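You operate a simulated robot arm through the tools that you are given. There is no shell and no other tool. Be economical: measure what you need, move in short steps, check, and stop when the job is done.

You are at the controls of a simulated two-armed robot. One attempt, no reset.

TASK
Change the worn grey pad on the orange scrubber for the white pad.
Fine: hold the scrubber with one hand; the grey pad goes in the orange bin, the new one is pressed home.

The check looks at the end state, three seconds after you hand in, the way a careful person would. Anything else that was tipped, shoved, dropped, spilled or broken makes it a failure.

THE ROBOT
Two 7-joint arms with two-finger parallel grippers on one trunk, on a base that drives. Base frame: it is fixed to the floor where the robot stands at the start and does not move with it; the origin is under the middle of the robot, x ahead of it, y to its left, z up. Units: cm, degrees, N and s.
The left shoulder is at the start at [7, 16.3, 109.5], the right one opposite. With the tool pointing down near the work surface each hand reaches from about 38 to 88 cm from the robot's upright axis, wherever it stands, measured 20 degrees to its own side. Payload 3.43 kg a hand.
The tool frame of a hand sits at the grasp point between the pads (the TCP): z along the fingers, y along the line on which they close. The tips reach 3.4 cm beyond it. Largest opening 12.8 cm; finger width 2.4, thickness 1.2; the body of the gripper, 4.8 by 13 cm, starts 9.6 cm behind the TCP.
Orientation is that of the tool frame in the base frame, as [roll, pitch, yaw] about the fixed x, y, z axes, in that order (R = Rz(yaw) Ry(pitch) Rx(roll)). With the fingers straight down and closing along the base's y, the tool's x points along the base's -x, its y along +y and its z along -z.

THE INTERFACE
- The arms move only by the tool send_rows. It takes "left_motion", "right_motion" or both (then of equal length, played together; a hand with none holds still); each is a list of rows, each a list of 2 entries, a list of its own where there are three numbers: the shift along the base's x, y, z in m, then the turn, a rotation vector about the base's x, y, z in degrees. In form: [[[x, y, z], [wx, wy, wz]], ...]. A call has 1 to 10 rows; each row is the pose to reach, as a shift and turn from the pose commanded when the call began. "left_gripper" and "right_gripper" are, for a hand that has rows, the finger opening in m, from 0 to 0.128, set as the call begins (left out, the last holds). A row lasts 0.2 s, in which the tool goes at most 5 cm and 8.6 degrees; a call with a longer step from one row to the next is refused whole, and so is a gripper value outside its range. A pose out of reach is approached as far as the arm can. The call stops where the force on the tool passes 90 N (or 10 N more than at its start, if that is more) or the arm is blocked; 0.2 s more then pass. The fingers move at their own pace (about 15.3 cm/s each) and stop on an object; they squeeze with about 25 N. The grip force told is the motor's: it shows also when the fingers shut on nothing. Time passes only in rows, and 0.2 s behind the last, so rows that repeat a pose let the fingers close. The reply holds the time, the measured pose of the TCP, the force on the tool along the base axes, the opening and the grip force, in the units named above and with some noise, with the torque about the TCP (base axes, N m) and any sound that the robot's microphone picked up.
- Cameras (640 x 400 px; columns grow to the right, rows downward): "scene" is now at [13.43, -1.59, 131.63]; the picture's right is [-0.19, -0.98, 0.00], its down [-0.62, 0.12, -0.77] and it looks along [0.76, -0.14, -0.63] (base axes); focal length 247 px, centre (320, 200). "left" rides on the left gripper at [7.6, 1.1, -16] in its tool frame; the picture's right is [-0.15, 0.99, 0.00], its down [-0.88, -0.13, -0.46] and it looks along [-0.45, -0.07, 0.89] (tool axes); focal length 234 px, centre (320, 200). "right" rides on the right gripper at [7.6, -1.1, -16] in its tool frame; the picture's right is [0.15, 0.99, 0.00], its down [-0.88, 0.13, -0.46] and it looks along [-0.45, 0.07, 0.89] (tool axes); focal length 234 px, centre (320, 200). There is no depth. A picture from a camera that has moved, and an enlarged one, comes with that camera's place and axes in the base frame and with its lens.
- capture(camera): a new picture of that camera. It takes no simulated time.
- slide_trunk(by): slides the trunk up (or, below 0, down) by that many cm; the arms and the scene camera ride with it, the base frame stays. It gives what a move gives, with no picture.
- steer(legs): drives the robot by 1 to 6 legs, each [ahead, left, turn to the left] in cm, cm and degrees, along the robot's own axes; the way and the turn of a leg run together, so that a leg with both is an arc; at most 150 cm and 180 degrees a leg. The arms and the cameras ride along, it lands a little off, and it stops where it bumps. It gives what a move gives.
- head_to(pan, tilt): turns the head with the scene camera to pan (to the left, within 86 degrees either way) and tilt (down, from -29 to 69), counted from straight ahead of the robot. It gives what a move gives.
- close_up(camera, box): a new picture of the part [left, top, right, bottom] of that camera's present view, enlarged. It takes no simulated time.
- sign_off(): hands the job in; it is judged then, once.

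Go step by step. Nothing tells you exact positions but the pictures and the camera data: compare them with the known pose of the tool, close in by small moves and look again before you grip or let go. The budget is 120 turns and 108 pictures, counting those below and the enlarged ones. Unless the task says otherwise, let go and move clear before handing in, and close with one line.

The tools are called after ">>>" as name(argument=value, ...) on one line, values as JSON. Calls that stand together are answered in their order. send_rows: Moves the arms, as the interface text tells. Its arguments: {"type":"object","properties":{"left_motion":{"type":"array"},"left_gripper":{"type":"number"},"right_motion":{"type":"array"},"right_gripper":{"type":"number"}},"required":[]} The other tools are called the same way: slide_trunk (by) slides the trunk up or down; steer (legs) drives the base; head_to (pan, tilt) turns the head that bears the scene camera; capture (camera) takes a picture; close_up (camera, box) takes an enlarged picture of a part of a camera's view; sign_off () hands the job in.

At the start:

```text
time_s: 0.0
left_eef_pos: [57.81, 16.71, 113.65]
left_ee_rot: [-179.9, 0.0, -179.8]
left_force: [-0.2, 0.1, -0.2]
left_moment: [0.01, 0.0, -0.03]
left_gripper_width: 12.79
left_gripper_force: 0.0
right_eef_pos: [61.73, -33.28, 106.95]
right_ee_rot: [-180.0, 0.0, -180.0]
right_force: [0.2, -0.3, -0.8]
right_moment: [-0.02, 0.01, 0.01]
right_gripper_width: 12.78
right_gripper_force: 0.2
trunk travel left (down, up): [-57.5, 36.5]
robot x, y, heading: [-0.31, -0.1, 0.1]
head pan, tilt: [-10.7, 39.2]
```

scene: 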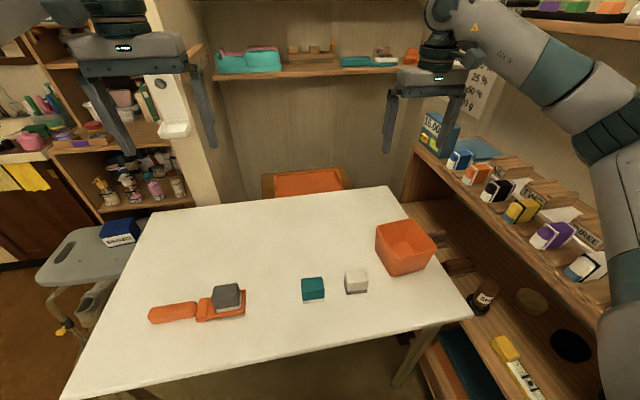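
right: 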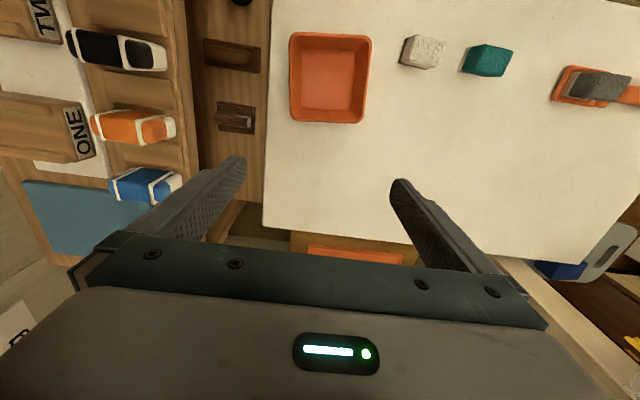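
left: 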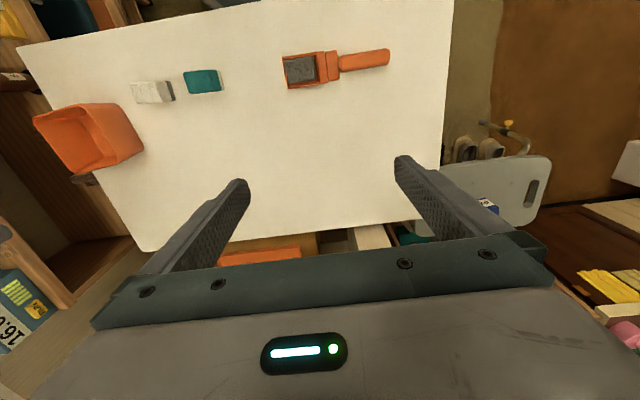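

I see the orange scrubber with the grey pad on the left of the table (pad near [49, 15], handle near [48.5, 28]), a teal block near y=-6, the white pad near [48, -17.5], and the bin near [55, -34]. I'll enlarge the views before moving.

>>> close_up(camera="scene", box=[130, 260, 270, 347])

>>> close_up(camera="scene", box=[290, 210, 450, 310])

>>> close_up(camera="left", box=[260, 20, 420, 120])

>>> close_up(camera="right", box=[380, 10, 540, 110])

```text
4.57 times, centred on (200, 304) of scene
camera zoom: at [13.43, -1.59, 131.63], right [-0.19, -0.98, 0.0], down [-0.62, 0.12, -0.77], along [0.76, -0.14, -0.63], focal length 1130 px, centre (869, -273)
```

zoom: 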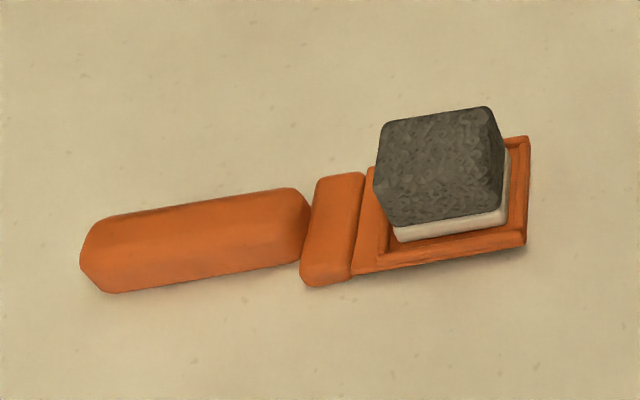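

```text
4.00 times, centred on (370, 260) of scene
camera zoom: at [13.43, -1.59, 131.63], right [-0.19, -0.98, 0.0], down [-0.62, 0.12, -0.77], along [0.76, -0.14, -0.63], focal length 989 px, centre (120, -40)
```

zoom: 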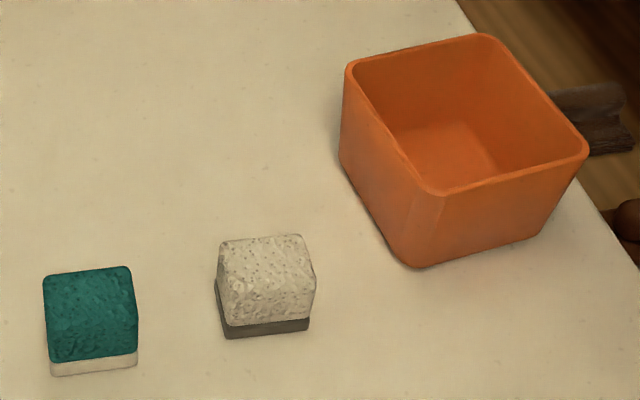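

```text
4.00 times, centred on (340, 70) of left
camera zoom: at [50.17, 17.92, 129.58], right [0.15, 0.99, 0.0], down [0.88, -0.13, 0.46], along [0.45, -0.07, -0.89], focal length 937 px, centre (240, 720)
```

zoom: 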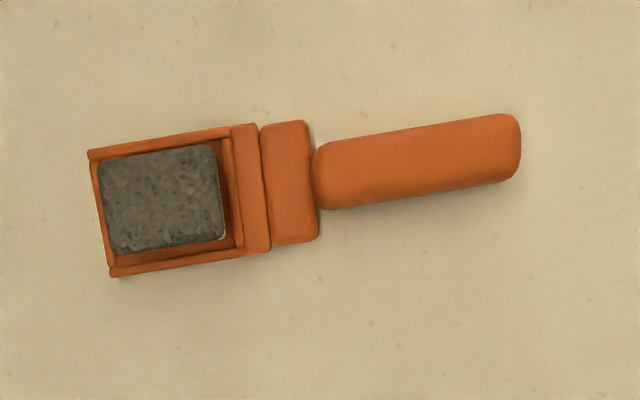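

```text
4.00 times, centred on (460, 60) of right
camera zoom: at [54.2, -34.23, 122.88], right [-0.15, 0.99, 0.0], down [0.88, 0.13, 0.46], along [0.45, 0.07, -0.89], focal length 937 px, centre (-240, 760)
```

zoom: 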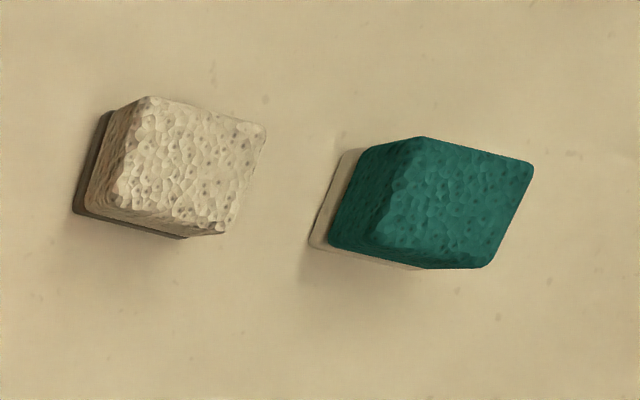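

The scrubber's handle runs along +y, centred near [48, 27], and the grey pad top is at about [47.9, 14.2, 78]. I'll turn both hands so they close along x, bring the left above the handle, and put the right above the white pad for a look.

>>> send_rows(left_motion=[[[-0.01, 0.01, -0.02], [0, 0, -8.5]], [[-0.02, 0.02, -0.04], [0, 0, -17]], [[-0.03, 0.031, -0.06], [0, 0, -25.5]], [[-0.04, 0.041, -0.08], [0, 0, -34]], [[-0.05, 0.051, -0.1], [0, 0, -42.5]], [[-0.06, 0.062, -0.12], [0, 0, -51]], [[-0.07, 0.072, -0.14], [0, 0, -59.5]], [[-0.08, 0.082, -0.16], [0, 0, -68]], [[-0.09, 0.092, -0.18], [0, 0, -76.5]], [[-0.0986, 0.103, -0.2], [0, 0, -85]]], right_motion=[[[-0.014, 0.016, -0.01], [0, 0, 8.5]], [[-0.028, 0.032, -0.02], [0, 0, 17]], [[-0.042, 0.047, -0.03], [0, 0, 25.5]], [[-0.056, 0.063, -0.04], [0, 0, 34]], [[-0.07, 0.079, -0.05], [0, 0, 42.5]], [[-0.084, 0.095, -0.06], [0, 0, 51]], [[-0.098, 0.11, -0.07], [0, 0, 59.5]], [[-0.11, 0.126, -0.08], [0, 0, 68]], [[-0.125, 0.142, -0.09], [0, 0, 76.5]], [[-0.137, 0.158, -0.1], [0, 0, 85]]])

>>> capture(camera="left")

>>> capture(camera="right")

```text
time_s: 2.2
left_eef_pos: [44.73, 23.79, 96.61]
left_ee_rot: [180.0, -0.2, 103.9]
left_force: [-0.4, -0.5, -0.9]
left_moment: [-0.02, 0.03, 0.0]
left_gripper_width: 12.8
left_gripper_force: 0.0
left hand out of reach, approached as far as the arm can: row 8, 9, 10
right_eef_pos: [46.68, -16.78, 97.34]
right_ee_rot: [180.0, -0.2, -98.0]
right_force: [0.6, -0.1, -0.7]
right_moment: [-0.04, 0.04, -0.01]
right_gripper_width: 12.8
right_gripper_force: 0.0
right hand out of reach, approached as far as the arm can: row 9, 10
trunk travel left (down, up): [-57.5, 36.5]
robot x, y, heading: [-0.24, -0.13, -0.2]
head pan, tilt: [-10.7, 39.2]
```

```text
100 pictures are left
camera left: at [43.85, 31.46, 112.56], right [1.0, 0.1, 0.0], down [0.09, -0.89, 0.45], along [0.04, -0.45, -0.89], focal length 234 px, centre (320, 200)
```

left: 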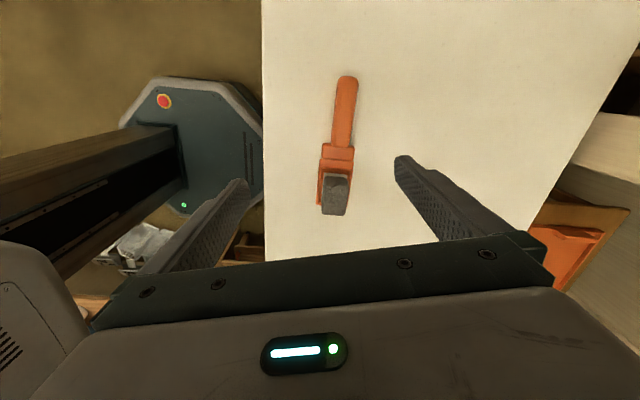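

```text
99 pictures are left
camera right: at [46.82, -24.28, 113.3], right [-1.0, -0.01, 0.0], down [-0.01, 0.89, 0.45], along [0.0, 0.45, -0.89], focal length 234 px, centre (320, 200)
```

right: 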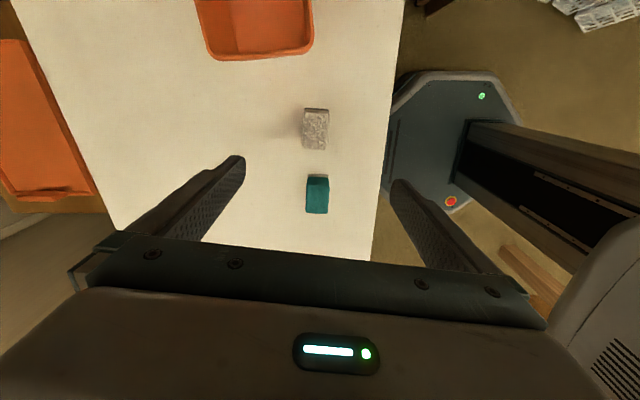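

Both wrists hit their limit turned this way, and the robot stands too close. I'll back off and move left so the left hand can reach the handle comfortably.

>>> steer(legs=[[-8, 0, 0], [0, 14, 0]])

```text
time_s: 4.2
left_eef_pos: [36.54, 37.84, 96.7]
left_ee_rot: [179.9, -0.1, 103.9]
left_force: [0.1, 0.1, -0.2]
left_moment: [-0.05, -0.01, 0.0]
left_gripper_width: 12.8
left_gripper_force: 0.0
right_eef_pos: [38.51, -2.68, 97.28]
right_ee_rot: [179.9, -0.1, -98.0]
right_force: [0.3, 0.2, 0.1]
right_moment: [-0.01, 0.02, -0.01]
right_gripper_width: 12.81
right_gripper_force: 0.0
trunk travel left (down, up): [-57.5, 36.5]
robot x, y, heading: [-8.1, 14.16, 0.0]
head pan, tilt: [-10.7, 39.2]
```

Now the left hand goes above the handle and the right turns back to closing along y.

>>> send_rows(left_motion=[[[0.02, -0.02, 0], [0, 0, -3]], [[0.04, -0.04, 0], [0, 0, -6]], [[0.06, -0.06, 0], [0, 0, -9]], [[0.08, -0.08, -0.02], [0, 0, -12.9]], [[0.1, -0.1, -0.03], [0, 0, -12.9]], [[0.114, -0.108, -0.05], [0, 0, -12.9]], [[0.114, -0.108, -0.07], [0, 0, -12.9]], [[0.114, -0.108, -0.087], [0, 0, -12.9]], [[0.114, -0.108, -0.087], [0, 0, -12.9]], [[0.114, -0.108, -0.087], [0, 0, -12.9]]], right_motion=[[[0.01, -0.01, 0], [0, 0, -8.2]], [[0.02, -0.01, 0], [0, 0, -16.4]], [[0.03, -0.02, 0], [0, 0, -24.6]], [[0.04, -0.02, 0], [0, 0, -32.8]], [[0.05, -0.03, 0], [0, 0, -41]], [[0.06, -0.04, 0], [0, 0, -49.2]], [[0.07, -0.05, 0], [0, 0, -57.4]], [[0.08, -0.06, 0], [0, 0, -65.6]], [[0.09, -0.06, 0], [0, 0, -73.8]], [[0.095, -0.06, 0], [0, 0, -82]]])

>>> capture(camera="left")

>>> capture(camera="right")

>>> capture(camera="scene")

```text
time_s: 6.4
left_eef_pos: [35.74, 28.03, 89.09]
left_ee_rot: [179.0, -0.8, 91.9]
left_force: [0.3, 0.5, 0.4]
left_moment: [-0.02, 0.03, -0.02]
left_gripper_width: 12.82
left_gripper_force: 0.0
left hand out of reach, approached as far as the arm can: row 1, 2, 3, 4, 5, 6, 7, 8, 9, 10
right_eef_pos: [48.32, -8.63, 97.34]
right_ee_rot: [-179.9, -0.1, 180.0]
right_force: [0.0, 0.3, -0.1]
right_moment: [0.01, 0.01, -0.02]
right_gripper_width: 12.8
right_gripper_force: 0.0
trunk travel left (down, up): [-57.5, 36.5]
robot x, y, heading: [-8.09, 14.12, -0.2]
head pan, tilt: [-10.7, 39.2]
```

```text
98 pictures are left
camera left: at [36.18, 35.41, 105.19], right [0.99, -0.11, 0.02], down [-0.11, -0.89, 0.44], along [-0.04, -0.44, -0.9], focal length 234 px, centre (320, 200)
```

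left: 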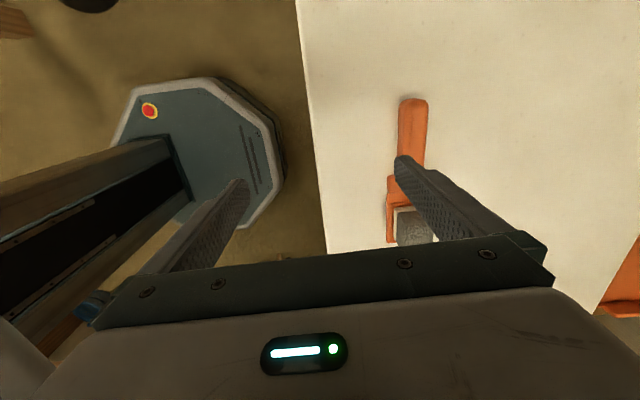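

```text
97 pictures are left
camera right: at [40.77, -9.66, 113.32], right [-0.14, 0.99, 0.0], down [0.88, 0.13, 0.45], along [0.45, 0.06, -0.89], focal length 234 px, centre (320, 200)
```

right: 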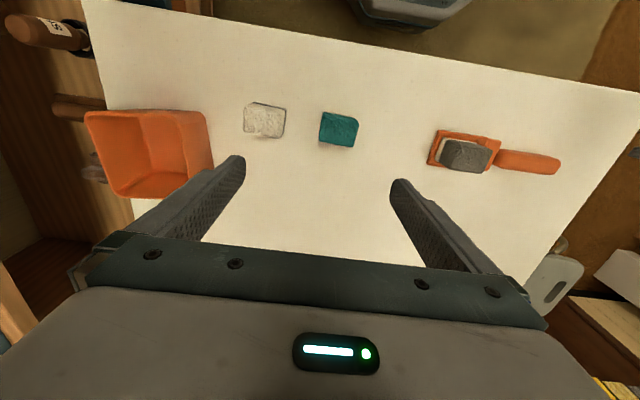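

```text
96 pictures are left
camera scene: at [5.5, 12.51, 131.63], right [-0.18, -0.98, 0.0], down [-0.62, 0.12, -0.77], along [0.76, -0.14, -0.63], focal length 247 px, centre (320, 200)
```

scene: 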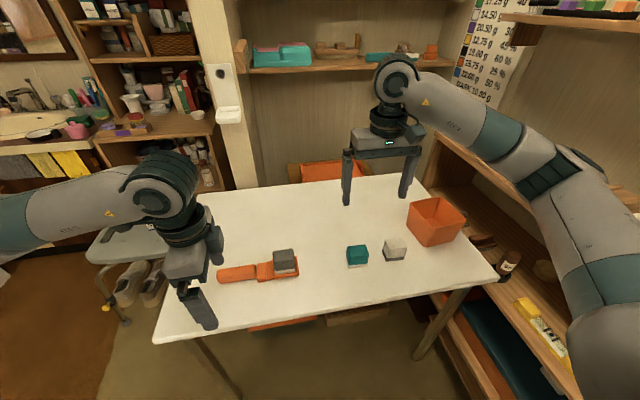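

The left wrist can't turn that way, so I'll try the opposite turn (yaw −91), lifting it clear first.

>>> send_rows(left_motion=[[[0.0, 0.0, 0.02], [0, 0, 8.6]], [[0.01, 0.0, 0.04], [0, 0, 17.2]], [[0.02, 0.0, 0.06], [0, 0, 25.8]], [[0.03, 0.0, 0.08], [0, 0, 34.4]], [[0.04, 0.0, 0.08], [0, 0, 43]], [[0.05, 0.0, 0.08], [0, 0, 51.6]], [[0.06, 0.0, 0.08], [0, 0, 60.2]], [[0.08, 0.0, 0.08], [0, 0, 68.8]], [[0.1, 0.0, 0.08], [0, 0, 77.4]], [[0.12, 0.0, 0.08], [0, 0, 86]]])

>>> send_rows(left_motion=[[[0.0, 0.0, 0.0], [0, 0, 8.6]], [[0.0, 0.0, 0.0], [0, 0, 17.2]], [[0.0, 0.0, 0.0], [0, 0, 25.8]], [[0.0, 0.0, 0.0], [0, 0, 34.4]], [[0.0, 0.0, 0.0], [0, 0, 43]], [[0.0, 0.0, 0.0], [0, 0, 51.6]], [[0.0, 0.0, 0.0], [0, 0, 60.2]], [[0.0, 0.0, 0.0], [0, 0, 68.8]], [[0.0, 0.0, 0.0], [0, 0, 77.4]], [[0.0, 0.0, 0.0], [0, 0, 86]]])

```text
time_s: 8.6
left_eef_pos: [47.32, 27.46, 97.44]
left_ee_rot: [180.0, -0.1, 177.2]
left_force: [0.1, 0.5, -0.8]
left_moment: [0.0, 0.02, -0.01]
left_gripper_width: 12.77
left_gripper_force: 0.0
right_eef_pos: [48.15, -8.75, 97.33]
right_ee_rot: [-179.9, -0.1, 179.9]
right_force: [0.2, -1.0, 0.2]
right_moment: [-0.01, 0.0, -0.03]
right_gripper_width: 12.81
right_gripper_force: 0.1
trunk travel left (down, up): [-57.5, 36.5]
robot x, y, heading: [-7.98, 14.41, 0.0]
head pan, tilt: [-10.7, 39.2]
```

```text
time_s: 10.8
left_eef_pos: [47.24, 27.61, 97.31]
left_ee_rot: [179.9, -0.1, -96.7]
left_force: [-0.9, -0.6, -0.1]
left_moment: [0.03, -0.02, -0.04]
left_gripper_width: 12.79
left_gripper_force: 0.1
right_eef_pos: [48.04, -8.87, 97.39]
right_ee_rot: [-179.9, -0.2, 180.0]
right_force: [-0.5, -0.3, -0.7]
right_moment: [-0.02, 0.02, 0.04]
right_gripper_width: 12.79
right_gripper_force: 0.1
trunk travel left (down, up): [-57.5, 36.5]
robot x, y, heading: [-8.09, 13.94, 0.1]
head pan, tilt: [-10.7, 39.2]
```

That way works. I'll finish the turn and lower to just above the handle, near its far end, to leave room for the right hand.

>>> send_rows(left_motion=[[[0.003, 0.01, -0.03], [0, 0, 3]], [[0.007, 0.024, -0.06], [0, 0, 5.8]], [[0.007, 0.024, -0.09], [0, 0, 5.8]], [[0.007, 0.024, -0.12], [0, 0, 5.8]], [[0.007, 0.024, -0.135], [0, 0, 5.8]], [[0.007, 0.024, -0.135], [0, 0, 5.8]]])

>>> capture(camera="left")

>>> close_up(camera="scene", box=[180, 210, 340, 310])

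```text
time_s: 12.2
left_eef_pos: [47.88, 29.9, 83.83]
left_ee_rot: [179.8, -0.1, -91.1]
left_force: [-0.5, -0.1, 0.4]
left_moment: [-0.01, 0.01, -0.01]
left_gripper_width: 12.79
left_gripper_force: 0.1
right_eef_pos: [48.11, -8.87, 97.35]
right_ee_rot: [-179.9, -0.1, -180.0]
right_force: [-0.3, -0.7, -0.5]
right_moment: [0.03, 0.02, 0.03]
right_gripper_width: 12.83
right_gripper_force: 0.1
trunk travel left (down, up): [-57.5, 36.5]
robot x, y, heading: [-8.11, 13.76, -0.0]
head pan, tilt: [-10.7, 39.2]
```

```text
95 pictures are left
camera left: at [46.69, 22.45, 99.84], right [-0.99, 0.17, 0.0], down [0.15, 0.88, 0.45], along [0.07, 0.45, -0.89], focal length 234 px, centre (320, 200)
```

left: 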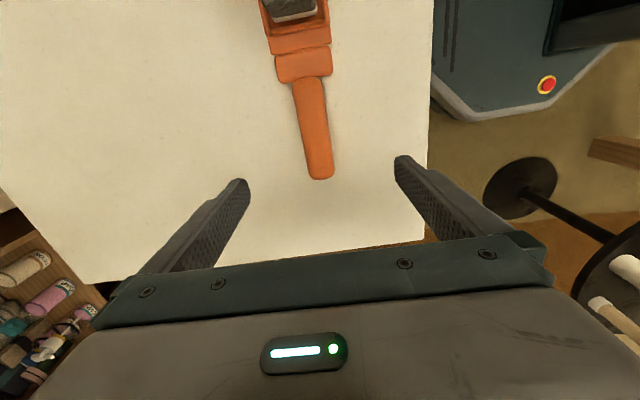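

```text
4.00 times, centred on (260, 260) of scene
camera zoom: at [5.35, 12.36, 131.63], right [-0.18, -0.98, 0.0], down [-0.62, 0.12, -0.77], along [0.76, -0.14, -0.63], focal length 989 px, centre (560, -40)
```

zoom: 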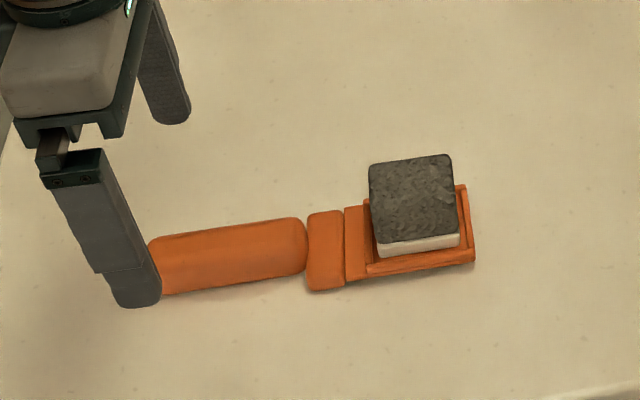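

The handle end is at y≈32.5 and lies between the fingers. I'll lower to the handle and close on it.

>>> send_rows(left_motion=[[[0.002, 0.0, -0.03], [0, 0, -1.5]], [[0.002, 0.0, -0.06], [0, 0, -1.5]], [[0.002, 0.0, -0.078], [0, 0, -1.5]], [[0.002, 0.0, -0.078], [0, 0, -1.5]]])

>>> send_rows(left_motion=[[[0, 0, 0], [0, 0, 0]], [[0, 0, 0], [0, 0, 0]], [[0, 0, 0], [0, 0, 0]], [[0, 0, 0], [0, 0, 0]]], left_gripper=0.0)

>>> capture(camera="left")

>>> close_up(camera="scene", box=[180, 210, 340, 310])

```text
time_s: 13.2
left_eef_pos: [48.18, 29.84, 76.11]
left_ee_rot: [179.9, -0.1, -92.6]
left_force: [0.7, 0.1, 1.3]
left_moment: [-0.01, 0.01, 0.03]
left_gripper_width: 12.8
left_gripper_force: 0.1
right_eef_pos: [48.12, -8.78, 97.32]
right_ee_rot: [-179.9, 0.0, 180.0]
right_force: [-0.4, -0.4, -0.1]
right_moment: [0.0, 0.01, 0.01]
right_gripper_width: 12.79
right_gripper_force: 0.0
trunk travel left (down, up): [-57.5, 36.5]
robot x, y, heading: [-8.23, 14.2, -0.1]
head pan, tilt: [-10.7, 39.2]
```

```text
time_s: 14.2
left_eef_pos: [48.08, 29.86, 76.0]
left_ee_rot: [-180.0, -0.1, -92.6]
left_force: [0.5, 0.3, 0.2]
left_moment: [-0.04, -0.07, 0.04]
left_gripper_width: 2.91
left_gripper_force: 25.1
right_eef_pos: [48.07, -8.83, 97.27]
right_ee_rot: [-179.9, 0.0, 180.0]
right_force: [-0.1, -0.3, 0.1]
right_moment: [0.01, 0.0, 0.01]
right_gripper_width: 12.81
right_gripper_force: 0.1
trunk travel left (down, up): [-57.5, 36.5]
robot x, y, heading: [-7.96, 14.15, -0.2]
head pan, tilt: [-10.7, 39.2]
```

```text
93 pictures are left
camera left: at [46.71, 22.46, 92.03], right [-0.98, 0.19, 0.0], down [0.17, 0.87, 0.45], along [0.09, 0.45, -0.89], focal length 234 px, centre (320, 200)
```

left: 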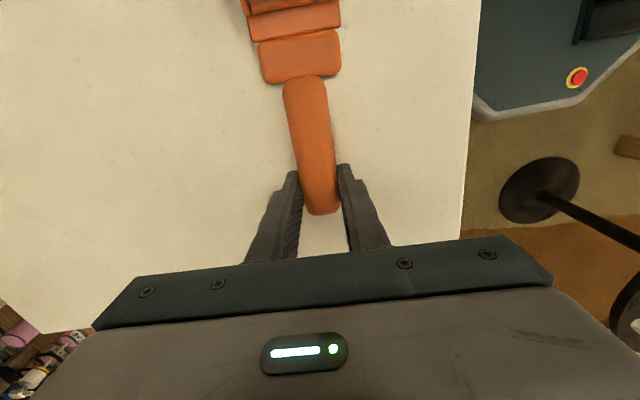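

```text
4.00 times, centred on (260, 260) of scene
camera zoom: at [5.36, 12.37, 131.63], right [-0.18, -0.98, 0.0], down [-0.62, 0.12, -0.77], along [0.76, -0.14, -0.63], focal length 989 px, centre (560, -40)
```

zoom: 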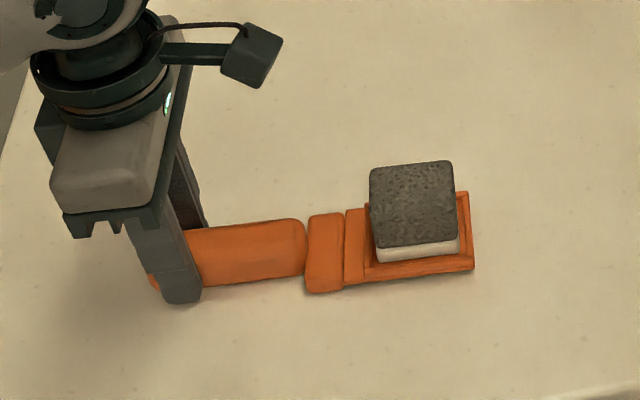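

The handle is held, but the left camera housing would get in the right hand's way over the pad. I'll open a little, lean the left hand back about the closing axis by 18°, and grip again.

>>> send_rows(left_motion=[[[0, 0, 0], [0, 0, 0]], [[0, 0, 0], [0, 0, 0]], [[0, 0, 0.004], [-6, 0, 0]], [[0, 0, 0.004], [-12, 0, 0]], [[0, 0.002, 0.004], [-18, 0, 0]], [[0, 0.002, 0.004], [-18, 0, 0]]], left_gripper=0.06)

>>> send_rows(left_motion=[[[0, 0, 0], [0, 0, 0]], [[0, 0, 0], [0, 0, 0]], [[0, 0, 0], [0, 0, 0]]], left_gripper=0.0)

>>> close_up(camera="scene", box=[180, 210, 340, 310])

```text
time_s: 15.6
left_eef_pos: [48.21, 30.19, 76.44]
left_ee_rot: [-179.3, -18.1, -92.7]
left_force: [-0.2, -0.2, -0.1]
left_moment: [-0.02, 0.02, 0.01]
left_gripper_width: 6.02
left_gripper_force: 0.0
right_eef_pos: [48.07, -8.88, 97.32]
right_ee_rot: [-179.9, 0.0, 180.0]
right_force: [-0.1, 0.6, 0.3]
right_moment: [0.0, -0.05, 0.01]
right_gripper_width: 12.81
right_gripper_force: 0.0
trunk travel left (down, up): [-57.5, 36.5]
robot x, y, heading: [-8.0, 14.06, 0.2]
head pan, tilt: [-10.7, 39.2]
```

```text
time_s: 16.4
left_eef_pos: [48.15, 30.14, 76.53]
left_ee_rot: [-179.2, -18.1, -92.7]
left_force: [0.3, 0.4, 2.4]
left_moment: [-0.19, 0.09, -0.06]
left_gripper_width: 2.92
left_gripper_force: 24.8
right_eef_pos: [48.13, -8.87, 97.24]
right_ee_rot: [-179.9, -0.1, -180.0]
right_force: [0.3, -0.6, 0.1]
right_moment: [0.01, -0.01, 0.0]
right_gripper_width: 12.79
right_gripper_force: 0.0
trunk travel left (down, up): [-57.5, 36.5]
robot x, y, heading: [-7.99, 13.67, 0.1]
head pan, tilt: [-10.7, 39.2]
```

```text
4.00 times, centred on (260, 260) of scene
camera zoom: at [5.33, 12.37, 131.64], right [-0.18, -0.98, 0.0], down [-0.62, 0.12, -0.78], along [0.76, -0.14, -0.63], focal length 989 px, centre (560, -40)
```

zoom: 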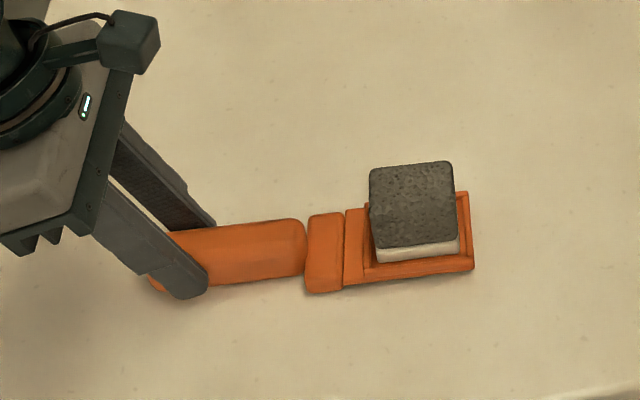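

The scrubber is held with clearance. Now the right hand goes above the grey pad for a look.

>>> send_rows(right_motion=[[[0, 0.04, 0], [0, 0, 0]], [[0, 0.08, 0], [0, 0, 0]], [[0, 0.12, 0], [0, 0, 0]], [[0, 0.16, 0], [0, 0, 0]], [[0, 0.2, 0], [0, 0, 0]], [[-0.001, 0.23, -0.02], [0, 0, 0]], [[-0.001, 0.23, -0.05], [0, 0, 0]], [[-0.001, 0.23, -0.05], [0, 0, 0]]], right_gripper=0.09)

>>> capture(camera="right")

>>> close_up(camera="scene", box=[160, 180, 360, 305])

```text
time_s: 18.2
left_eef_pos: [48.11, 30.2, 76.49]
left_ee_rot: [-179.3, -18.2, -92.7]
left_force: [-1.1, -0.7, 3.8]
left_moment: [-0.31, 0.11, 0.05]
left_gripper_width: 2.94
left_gripper_force: 25.1
right_eef_pos: [47.8, 14.12, 92.31]
right_ee_rot: [-179.9, -0.1, 179.9]
right_force: [-0.1, 0.4, 0.3]
right_moment: [0.02, 0.01, 0.01]
right_gripper_width: 9.03
right_gripper_force: 0.0
trunk travel left (down, up): [-57.5, 36.5]
robot x, y, heading: [-8.33, 13.79, -0.1]
head pan, tilt: [-10.7, 39.2]
```

```text
90 pictures are left
camera right: at [40.35, 13.18, 108.35], right [-0.15, 0.99, 0.0], down [0.88, 0.13, 0.45], along [0.45, 0.07, -0.89], focal length 234 px, centre (320, 200)
```

right: 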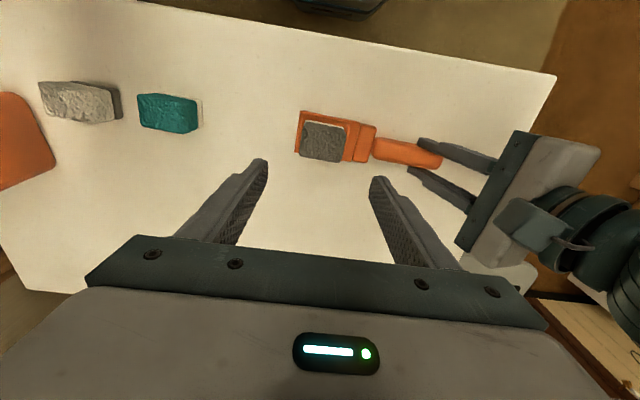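

```text
3.20 times, centred on (260, 242) of scene
camera zoom: at [5.33, 12.39, 131.64], right [-0.18, -0.98, 0.0], down [-0.62, 0.12, -0.78], along [0.76, -0.14, -0.63], focal length 791 px, centre (512, 64)
```

zoom: 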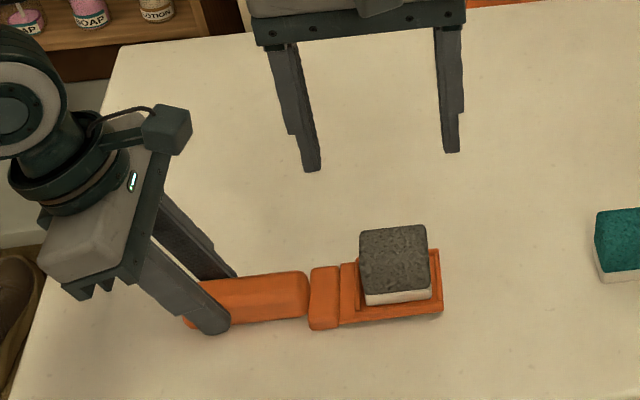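

Let me enlarge the right view to measure the pad more accurately.

>>> close_up(camera="right", box=[270, 90, 398, 170])

>>> close_up(camera="scene", box=[250, 235, 314, 275])

```text
5.00 times, centred on (334, 130) of right
camera zoom: at [40.35, 13.18, 108.35], right [-0.15, 0.99, 0.0], down [0.88, 0.13, 0.45], along [0.45, 0.07, -0.89], focal length 1171 px, centre (250, 550)
```

zoom: 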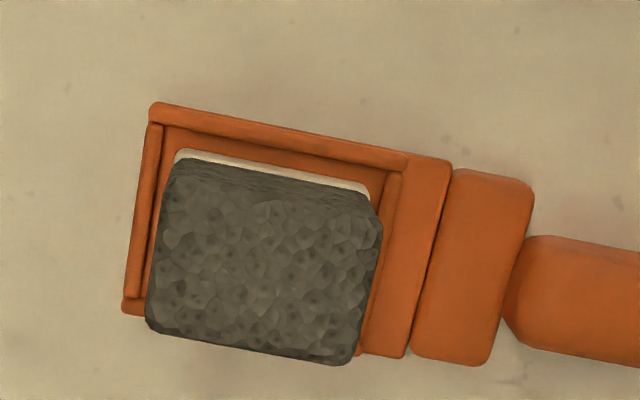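

```text
10.00 times, centred on (282, 255) of scene
camera zoom: at [5.33, 12.39, 131.64], right [-0.18, -0.98, 0.0], down [-0.62, 0.12, -0.78], along [0.76, -0.14, -0.63], focal length 2472 px, centre (700, -350)
```

zoom: 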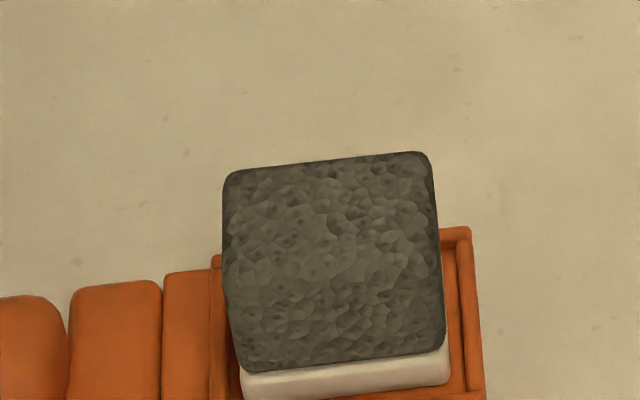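

The pad top is at z≈78.3, centre [47.75, 14.65], about 5.6 × 3.7 cm, and the tray rim is at z≈73.6. I'll lower the right hand so the tips stop about 1 cm above the rim, then close on the foam.

>>> send_rows(right_motion=[[[0, 0.005, -0.04], [0, 0, -1]], [[0, 0.005, -0.08], [0, 0, -1]], [[0, 0.005, -0.115], [0, 0, -1]], [[0, 0.005, -0.143], [0, 0, -1]], [[0, 0.005, -0.143], [0, 0, -1]]])

>>> close_up(camera="scene", box=[200, 185, 360, 285])

>>> capture(camera="right")

```text
time_s: 19.4
left_eef_pos: [48.14, 30.11, 76.47]
left_ee_rot: [-179.3, -18.1, -92.9]
left_force: [-1.3, 0.5, 2.6]
left_moment: [-0.19, 0.15, -0.05]
left_gripper_width: 2.95
left_gripper_force: 24.8
right_eef_pos: [47.93, 14.71, 78.07]
right_ee_rot: [-179.9, 0.0, 179.1]
right_force: [-0.6, -0.2, -0.6]
right_moment: [-0.03, 0.01, 0.0]
right_gripper_width: 8.98
right_gripper_force: 0.1
trunk travel left (down, up): [-57.5, 36.5]
robot x, y, heading: [-8.21, 14.03, -0.1]
head pan, tilt: [-10.7, 39.2]
```

```text
4.00 times, centred on (280, 235) of scene
camera zoom: at [5.32, 12.37, 131.64], right [-0.18, -0.98, 0.0], down [-0.62, 0.12, -0.78], along [0.76, -0.14, -0.63], focal length 989 px, centre (480, 60)
```

zoom: 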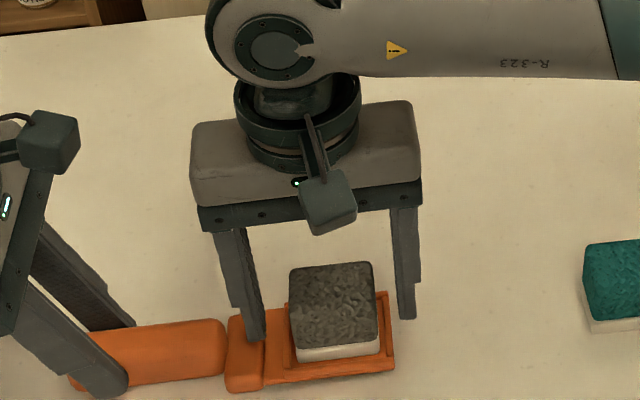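

```text
85 pictures are left
camera right: at [40.37, 13.77, 94.04], right [-0.13, 0.99, 0.0], down [0.88, 0.12, 0.46], along [0.45, 0.06, -0.89], focal length 234 px, centre (320, 200)
```

right: 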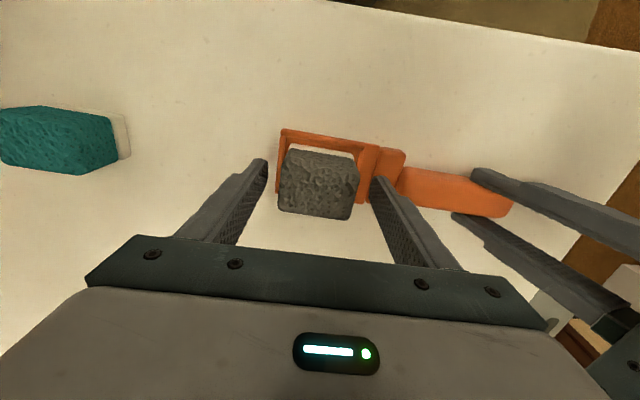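

The pad is centred between the fingers. I'll close, then lift slowly while the left hand holds.

>>> send_rows(right_motion=[[[0, 0, 0], [0, 0, 0]], [[0, 0, 0], [0, 0, 0]], [[0, 0, 0], [0, 0, 0]]], right_gripper=0.0)

>>> send_rows(right_motion=[[[0, 0, 0.005], [0, 0, 0]], [[0, 0, 0.01], [0, 0, 0]], [[0, 0, 0.015], [0, 0, 0]], [[0, 0, 0.02], [0, 0, 0]], [[0, 0, 0.025], [0, 0, 0]], [[0, 0, 0.03], [0, 0, 0]]])

>>> close_up(camera="scene", box=[200, 185, 360, 285])

```text
time_s: 20.2
left_eef_pos: [48.22, 30.21, 76.46]
left_ee_rot: [-179.3, -18.0, -92.7]
left_force: [-0.2, 10.3, 4.5]
left_moment: [-0.2, 0.15, -0.17]
left_gripper_width: 2.97
left_gripper_force: 24.8
right_eef_pos: [47.99, 14.5, 78.0]
right_ee_rot: [-179.8, -0.1, 178.9]
right_force: [2.1, -10.7, 0.1]
right_moment: [-0.44, -0.07, 0.06]
right_gripper_width: 5.54
right_gripper_force: 24.6
trunk travel left (down, up): [-57.5, 36.5]
robot x, y, heading: [-8.2, 13.67, -0.2]
head pan, tilt: [-10.7, 39.2]
```

```text
time_s: 21.6
left_eef_pos: [48.21, 30.24, 76.39]
left_ee_rot: [-179.2, -18.0, -92.7]
left_force: [0.0, -0.1, 1.9]
left_moment: [0.02, 0.1, -0.01]
left_gripper_width: 2.94
left_gripper_force: 24.7
right_eef_pos: [47.96, 14.81, 81.07]
right_ee_rot: [-179.9, -0.1, 179.0]
right_force: [-0.6, -0.6, -0.2]
right_moment: [-0.03, 0.01, 0.04]
right_gripper_width: 5.52
right_gripper_force: 24.3
trunk travel left (down, up): [-57.5, 36.5]
robot x, y, heading: [-7.8, 14.02, -0.0]
head pan, tilt: [-10.7, 39.2]
```

```text
4.00 times, centred on (280, 235) of scene
camera zoom: at [5.34, 12.37, 131.63], right [-0.18, -0.98, 0.0], down [-0.62, 0.12, -0.78], along [0.76, -0.14, -0.63], focal length 989 px, centre (480, 60)
```

zoom: 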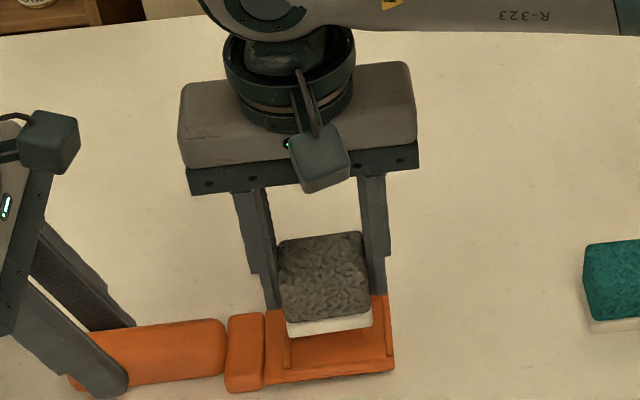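

The grey pad came off cleanly. I'll raise it and carry it toward the bin, then look.

>>> send_rows(right_motion=[[[0, 0, 0.04], [0, 0, 0]], [[0, 0, 0.08], [0, 0, 0]], [[0, -0.01, 0.12], [0, 0, 0]], [[0, -0.05, 0.15], [0, 0, 0]], [[0.005, -0.1, 0.16], [0, 0, 0]], [[0.01, -0.15, 0.16], [0, 0, 0]], [[0.02, -0.2, 0.16], [0, 0, 0]], [[0.03, -0.25, 0.16], [0, 0, 0]], [[0.04, -0.295, 0.16], [0, 0, 0]], [[0.045, -0.34, 0.16], [0, 0, 0]]])

>>> send_rows(right_motion=[[[0.004, -0.04, 0], [0, 0, 0]], [[0.01, -0.08, 0], [0, 0, 0]], [[0.02, -0.12, 0], [0, 0, 0]], [[0.02, -0.12, 0], [0, 0, 0]]])

>>> capture(camera="right")

>>> capture(camera="scene")

```text
refused: row 5 steps farther than a row can; nothing moved
```

```text
time_s: 22.6
left_eef_pos: [48.02, 30.13, 76.45]
left_ee_rot: [-179.3, -18.2, -92.7]
left_force: [0.6, -0.2, 1.7]
left_moment: [0.1, 0.03, -0.03]
left_gripper_width: 2.98
left_gripper_force: 25.1
right_eef_pos: [50.11, 2.73, 81.08]
right_ee_rot: [-179.9, -0.1, 179.1]
right_force: [0.8, 0.1, -0.7]
right_moment: [0.0, 0.03, -0.02]
right_gripper_width: 5.53
right_gripper_force: 25.1
trunk travel left (down, up): [-57.5, 36.5]
robot x, y, heading: [-8.09, 14.03, -0.0]
head pan, tilt: [-10.7, 39.2]
```

```text
83 pictures are left
camera right: at [42.51, 1.82, 97.05], right [-0.13, 0.99, 0.0], down [0.88, 0.12, 0.45], along [0.45, 0.06, -0.89], focal length 234 px, centre (320, 200)
```

right: 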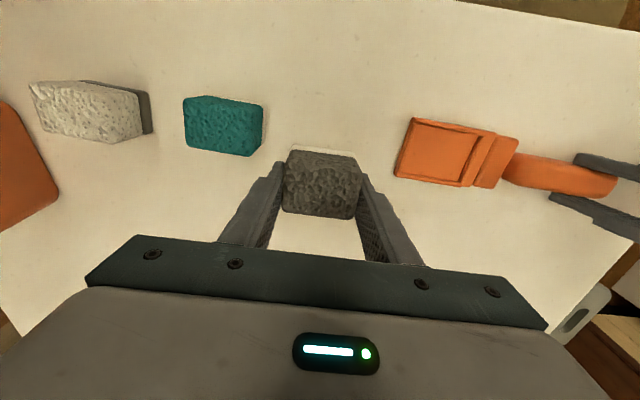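

```text
82 pictures are left
camera scene: at [5.34, 12.45, 131.64], right [-0.18, -0.98, 0.0], down [-0.62, 0.12, -0.78], along [0.76, -0.14, -0.63], focal length 247 px, centre (320, 200)
```

scene: 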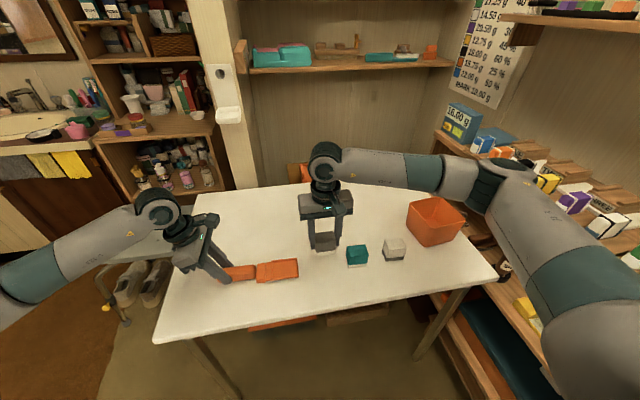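

The first of those calls was refused for one long step, and only the second ran. It carried the pad sideways at low height but cleared everything. Now I'll lift and move it toward the bin.

>>> send_rows(right_motion=[[[0, 0, 0.04], [0, 0, 0]], [[0, 0, 0.08], [0, 0, 0]], [[0, 0, 0.12], [0, 0, 0]], [[0, -0.03, 0.15], [0, 0, 0]], [[0, -0.07, 0.16], [0, 0, 0]], [[0.005, -0.11, 0.16], [0, 0, 0]], [[0.01, -0.15, 0.16], [0, 0, 0]], [[0.015, -0.19, 0.16], [0, 0, 0]], [[0.02, -0.23, 0.16], [0, 0, 0]], [[0.025, -0.27, 0.16], [0, 0, 0]]])

>>> capture(camera="right")

>>> capture(camera="scene")

```text
time_s: 24.8
left_eef_pos: [48.19, 30.02, 76.44]
left_ee_rot: [-179.3, -18.1, -92.7]
left_force: [-0.5, 0.3, 2.2]
left_moment: [-0.08, 0.05, 0.0]
left_gripper_width: 2.94
left_gripper_force: 25.0
right_eef_pos: [52.41, -24.53, 96.93]
right_ee_rot: [180.0, -0.1, 179.0]
right_force: [-1.0, 0.3, 0.5]
right_moment: [0.01, -0.02, 0.0]
right_gripper_width: 5.53
right_gripper_force: 24.8
trunk travel left (down, up): [-57.5, 36.5]
robot x, y, heading: [-7.89, 13.84, -0.0]
head pan, tilt: [-10.7, 39.2]
```

```text
81 pictures are left
camera right: at [45.0, -25.43, 112.95], right [-0.13, 0.99, 0.0], down [0.88, 0.12, 0.45], along [0.45, 0.06, -0.89], focal length 234 px, centre (320, 200)
```

right: 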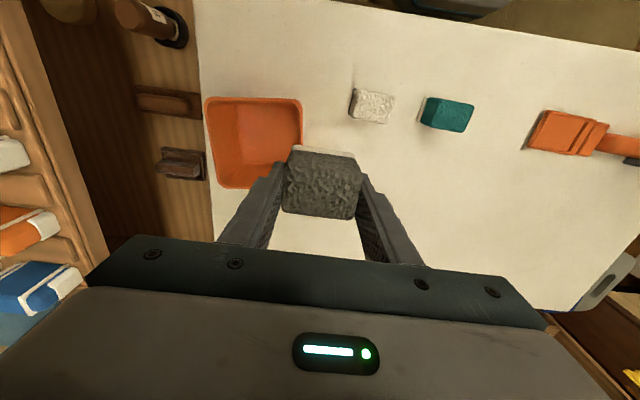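

```text
80 pictures are left
camera scene: at [5.34, 12.25, 131.63], right [-0.18, -0.98, 0.0], down [-0.62, 0.12, -0.77], along [0.76, -0.14, -0.63], focal length 247 px, centre (320, 200)
```

scene: 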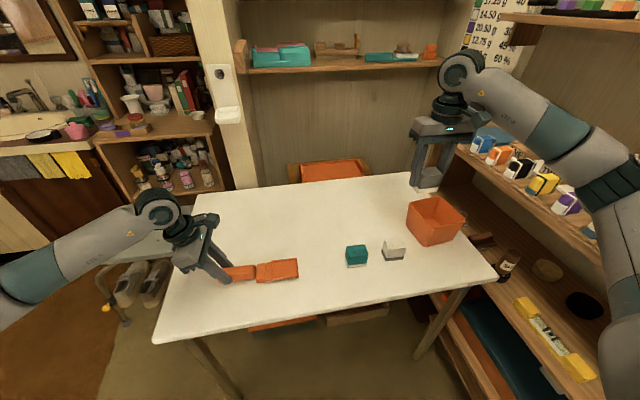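

The bin rim is at z≈82 with its centre near [53.9, −32.6], turned by about 6°. I'll move over it and line up first, then check before lowering.

>>> send_rows(right_motion=[[[0.005, -0.03, 0], [0, 0, 2.5]], [[0.01, -0.06, 0], [0, 0, 5]], [[0.015, -0.081, 0], [0, 0, 6.7]], [[0.015, -0.081, -0.03], [0, 0, 6.7]], [[0.015, -0.081, -0.06], [0, 0, 6.7]], [[0.015, -0.081, -0.06], [0, 0, 6.7]]])

>>> capture(camera="right")

>>> close_up(camera="scene", box=[360, 150, 520, 250])

```text
time_s: 26.2
left_eef_pos: [48.18, 30.13, 76.49]
left_ee_rot: [-179.3, -18.1, -92.8]
left_force: [0.3, 0.7, 0.4]
left_moment: [0.01, 0.04, -0.02]
left_gripper_width: 2.94
left_gripper_force: 25.1
right_eef_pos: [54.01, -32.37, 91.07]
right_ee_rot: [-179.9, 0.0, -174.3]
right_force: [-0.4, -0.5, -0.2]
right_moment: [-0.02, -0.02, 0.02]
right_gripper_width: 5.52
right_gripper_force: 25.3
trunk travel left (down, up): [-57.5, 36.5]
robot x, y, heading: [-8.23, 13.76, 0.2]
head pan, tilt: [-10.7, 39.2]
```

```text
79 pictures are left
camera right: at [46.62, -34.15, 107.01], right [-0.24, 0.97, 0.0], down [0.86, 0.22, 0.46], along [0.44, 0.11, -0.89], focal length 234 px, centre (320, 200)
```

right: 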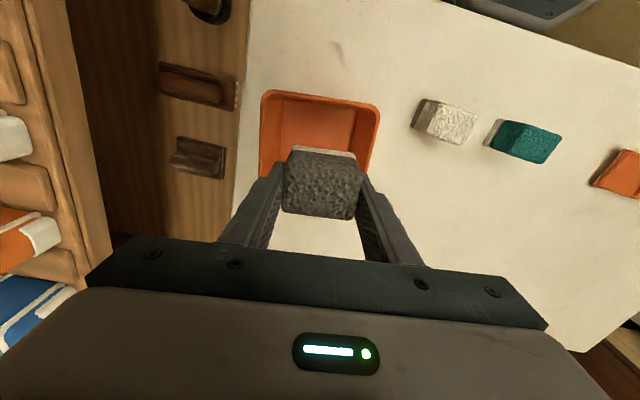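

```text
4.00 times, centred on (440, 200) of scene
camera zoom: at [5.34, 12.37, 131.63], right [-0.18, -0.98, 0.0], down [-0.62, 0.12, -0.77], along [0.76, -0.14, -0.63], focal length 989 px, centre (-160, 200)
```

zoom: 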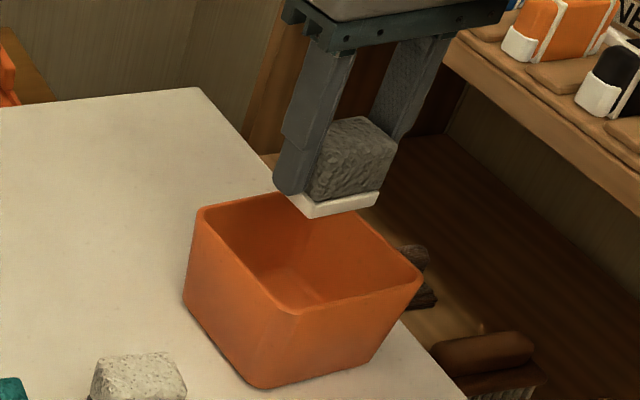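

Centred within half a centimetre. I'll lower the pad into the bin, then open just enough to release.

>>> send_rows(right_motion=[[[0, -0.004, -0.03], [0, 0, 1.5]], [[0, -0.004, -0.06], [0, 0, 1.5]], [[0, -0.004, -0.09], [0, 0, 1.5]], [[0, -0.004, -0.115], [0, 0, 1.5]], [[0, -0.004, -0.115], [0, 0, 1.5]]])

>>> close_up(camera="scene", box=[360, 150, 520, 250])

```text
time_s: 27.4
left_eef_pos: [48.13, 30.17, 76.53]
left_ee_rot: [-179.3, -18.1, -92.8]
left_force: [-0.3, 0.4, 0.7]
left_moment: [0.01, 0.04, 0.0]
left_gripper_width: 2.92
left_gripper_force: 25.2
right_eef_pos: [53.97, -32.67, 79.6]
right_ee_rot: [-179.9, -0.1, -172.7]
right_force: [0.0, 1.5, -1.0]
right_moment: [0.0, -0.03, 0.0]
right_gripper_width: 5.55
right_gripper_force: 25.2
trunk travel left (down, up): [-57.5, 36.5]
robot x, y, heading: [-8.35, 13.67, 0.4]
head pan, tilt: [-10.7, 39.2]
```

```text
4.00 times, centred on (440, 200) of scene
camera zoom: at [5.34, 12.36, 131.63], right [-0.18, -0.98, 0.0], down [-0.62, 0.12, -0.77], along [0.76, -0.14, -0.63], focal length 989 px, centre (-160, 200)
```

zoom: 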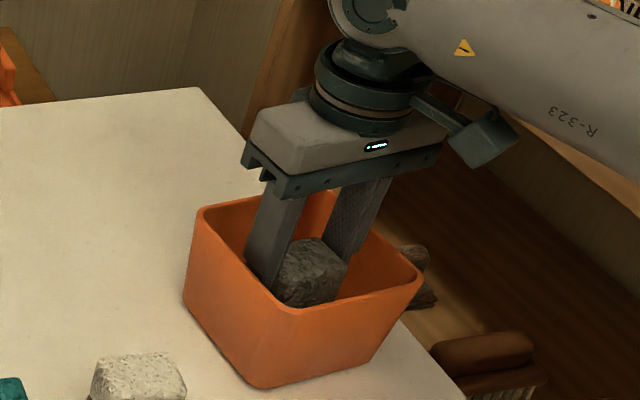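

Inside the bin; the left finger is a bit nearer its wall. I'll shift 3 mm and open slightly.

>>> send_rows(right_motion=[[[0, -0.003, 0], [0, 0, 0]], [[0, -0.003, 0], [0, 0, 0]], [[0, -0.003, 0], [0, 0, 0]]], right_gripper=0.066)

>>> send_rows(right_motion=[[[0, 0, 0.03], [0, 0, 0]], [[0, 0, 0.06], [0, 0, 0]], [[0, 0, 0.09], [0, 0, 0]], [[0, 0, 0.13], [0, 0, 0]], [[0, 0, 0.16], [0, 0, 0]]])

>>> capture(camera="right")

>>> close_up(camera="scene", box=[360, 170, 520, 270])

```text
time_s: 28.2
left_eef_pos: [48.22, 30.2, 76.43]
left_ee_rot: [-179.3, -18.2, -92.7]
left_force: [0.1, 0.7, -0.4]
left_moment: [-0.04, 0.01, -0.01]
left_gripper_width: 2.94
left_gripper_force: 24.6
right_eef_pos: [54.15, -33.04, 79.5]
right_ee_rot: [-179.9, -0.1, -172.7]
right_force: [-0.8, 0.1, -0.1]
right_moment: [0.0, 0.02, -0.01]
right_gripper_width: 6.62
right_gripper_force: 0.1
trunk travel left (down, up): [-57.5, 36.5]
robot x, y, heading: [-8.29, 13.98, 0.0]
head pan, tilt: [-10.7, 39.2]
```

```text
time_s: 29.4
left_eef_pos: [48.16, 30.14, 76.41]
left_ee_rot: [-179.3, -18.0, -92.6]
left_force: [-0.5, 0.4, 0.6]
left_moment: [0.04, 0.04, -0.01]
left_gripper_width: 2.92
left_gripper_force: 24.6
right_eef_pos: [53.91, -32.95, 95.61]
right_ee_rot: [-179.8, -0.1, -172.8]
right_force: [0.0, -0.7, -0.5]
right_moment: [-0.04, 0.01, 0.01]
right_gripper_width: 6.61
right_gripper_force: 0.0
trunk travel left (down, up): [-57.5, 36.5]
robot x, y, heading: [-8.23, 14.3, 0.1]
head pan, tilt: [-10.7, 39.2]
```

```text
76 pictures are left
camera right: at [46.68, -34.96, 111.66], right [-0.27, 0.96, 0.0], down [0.86, 0.24, 0.45], along [0.44, 0.12, -0.89], focal length 234 px, centre (320, 200)
```

right: 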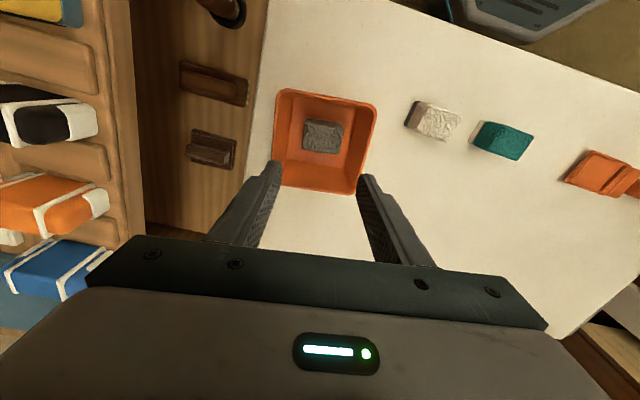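

```text
4.00 times, centred on (440, 220) of scene
camera zoom: at [5.33, 12.4, 131.63], right [-0.18, -0.98, 0.0], down [-0.62, 0.12, -0.78], along [0.76, -0.14, -0.63], focal length 989 px, centre (-160, 120)
```

zoom: 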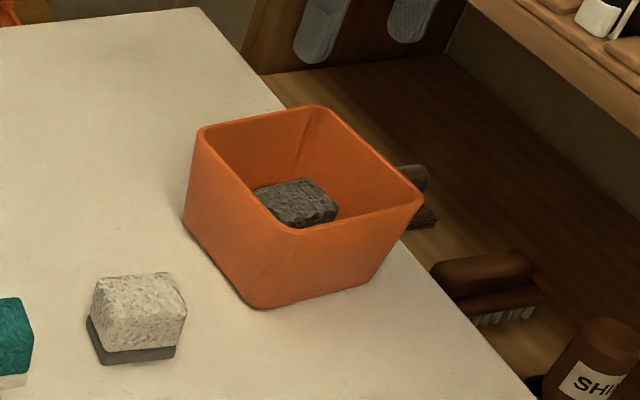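

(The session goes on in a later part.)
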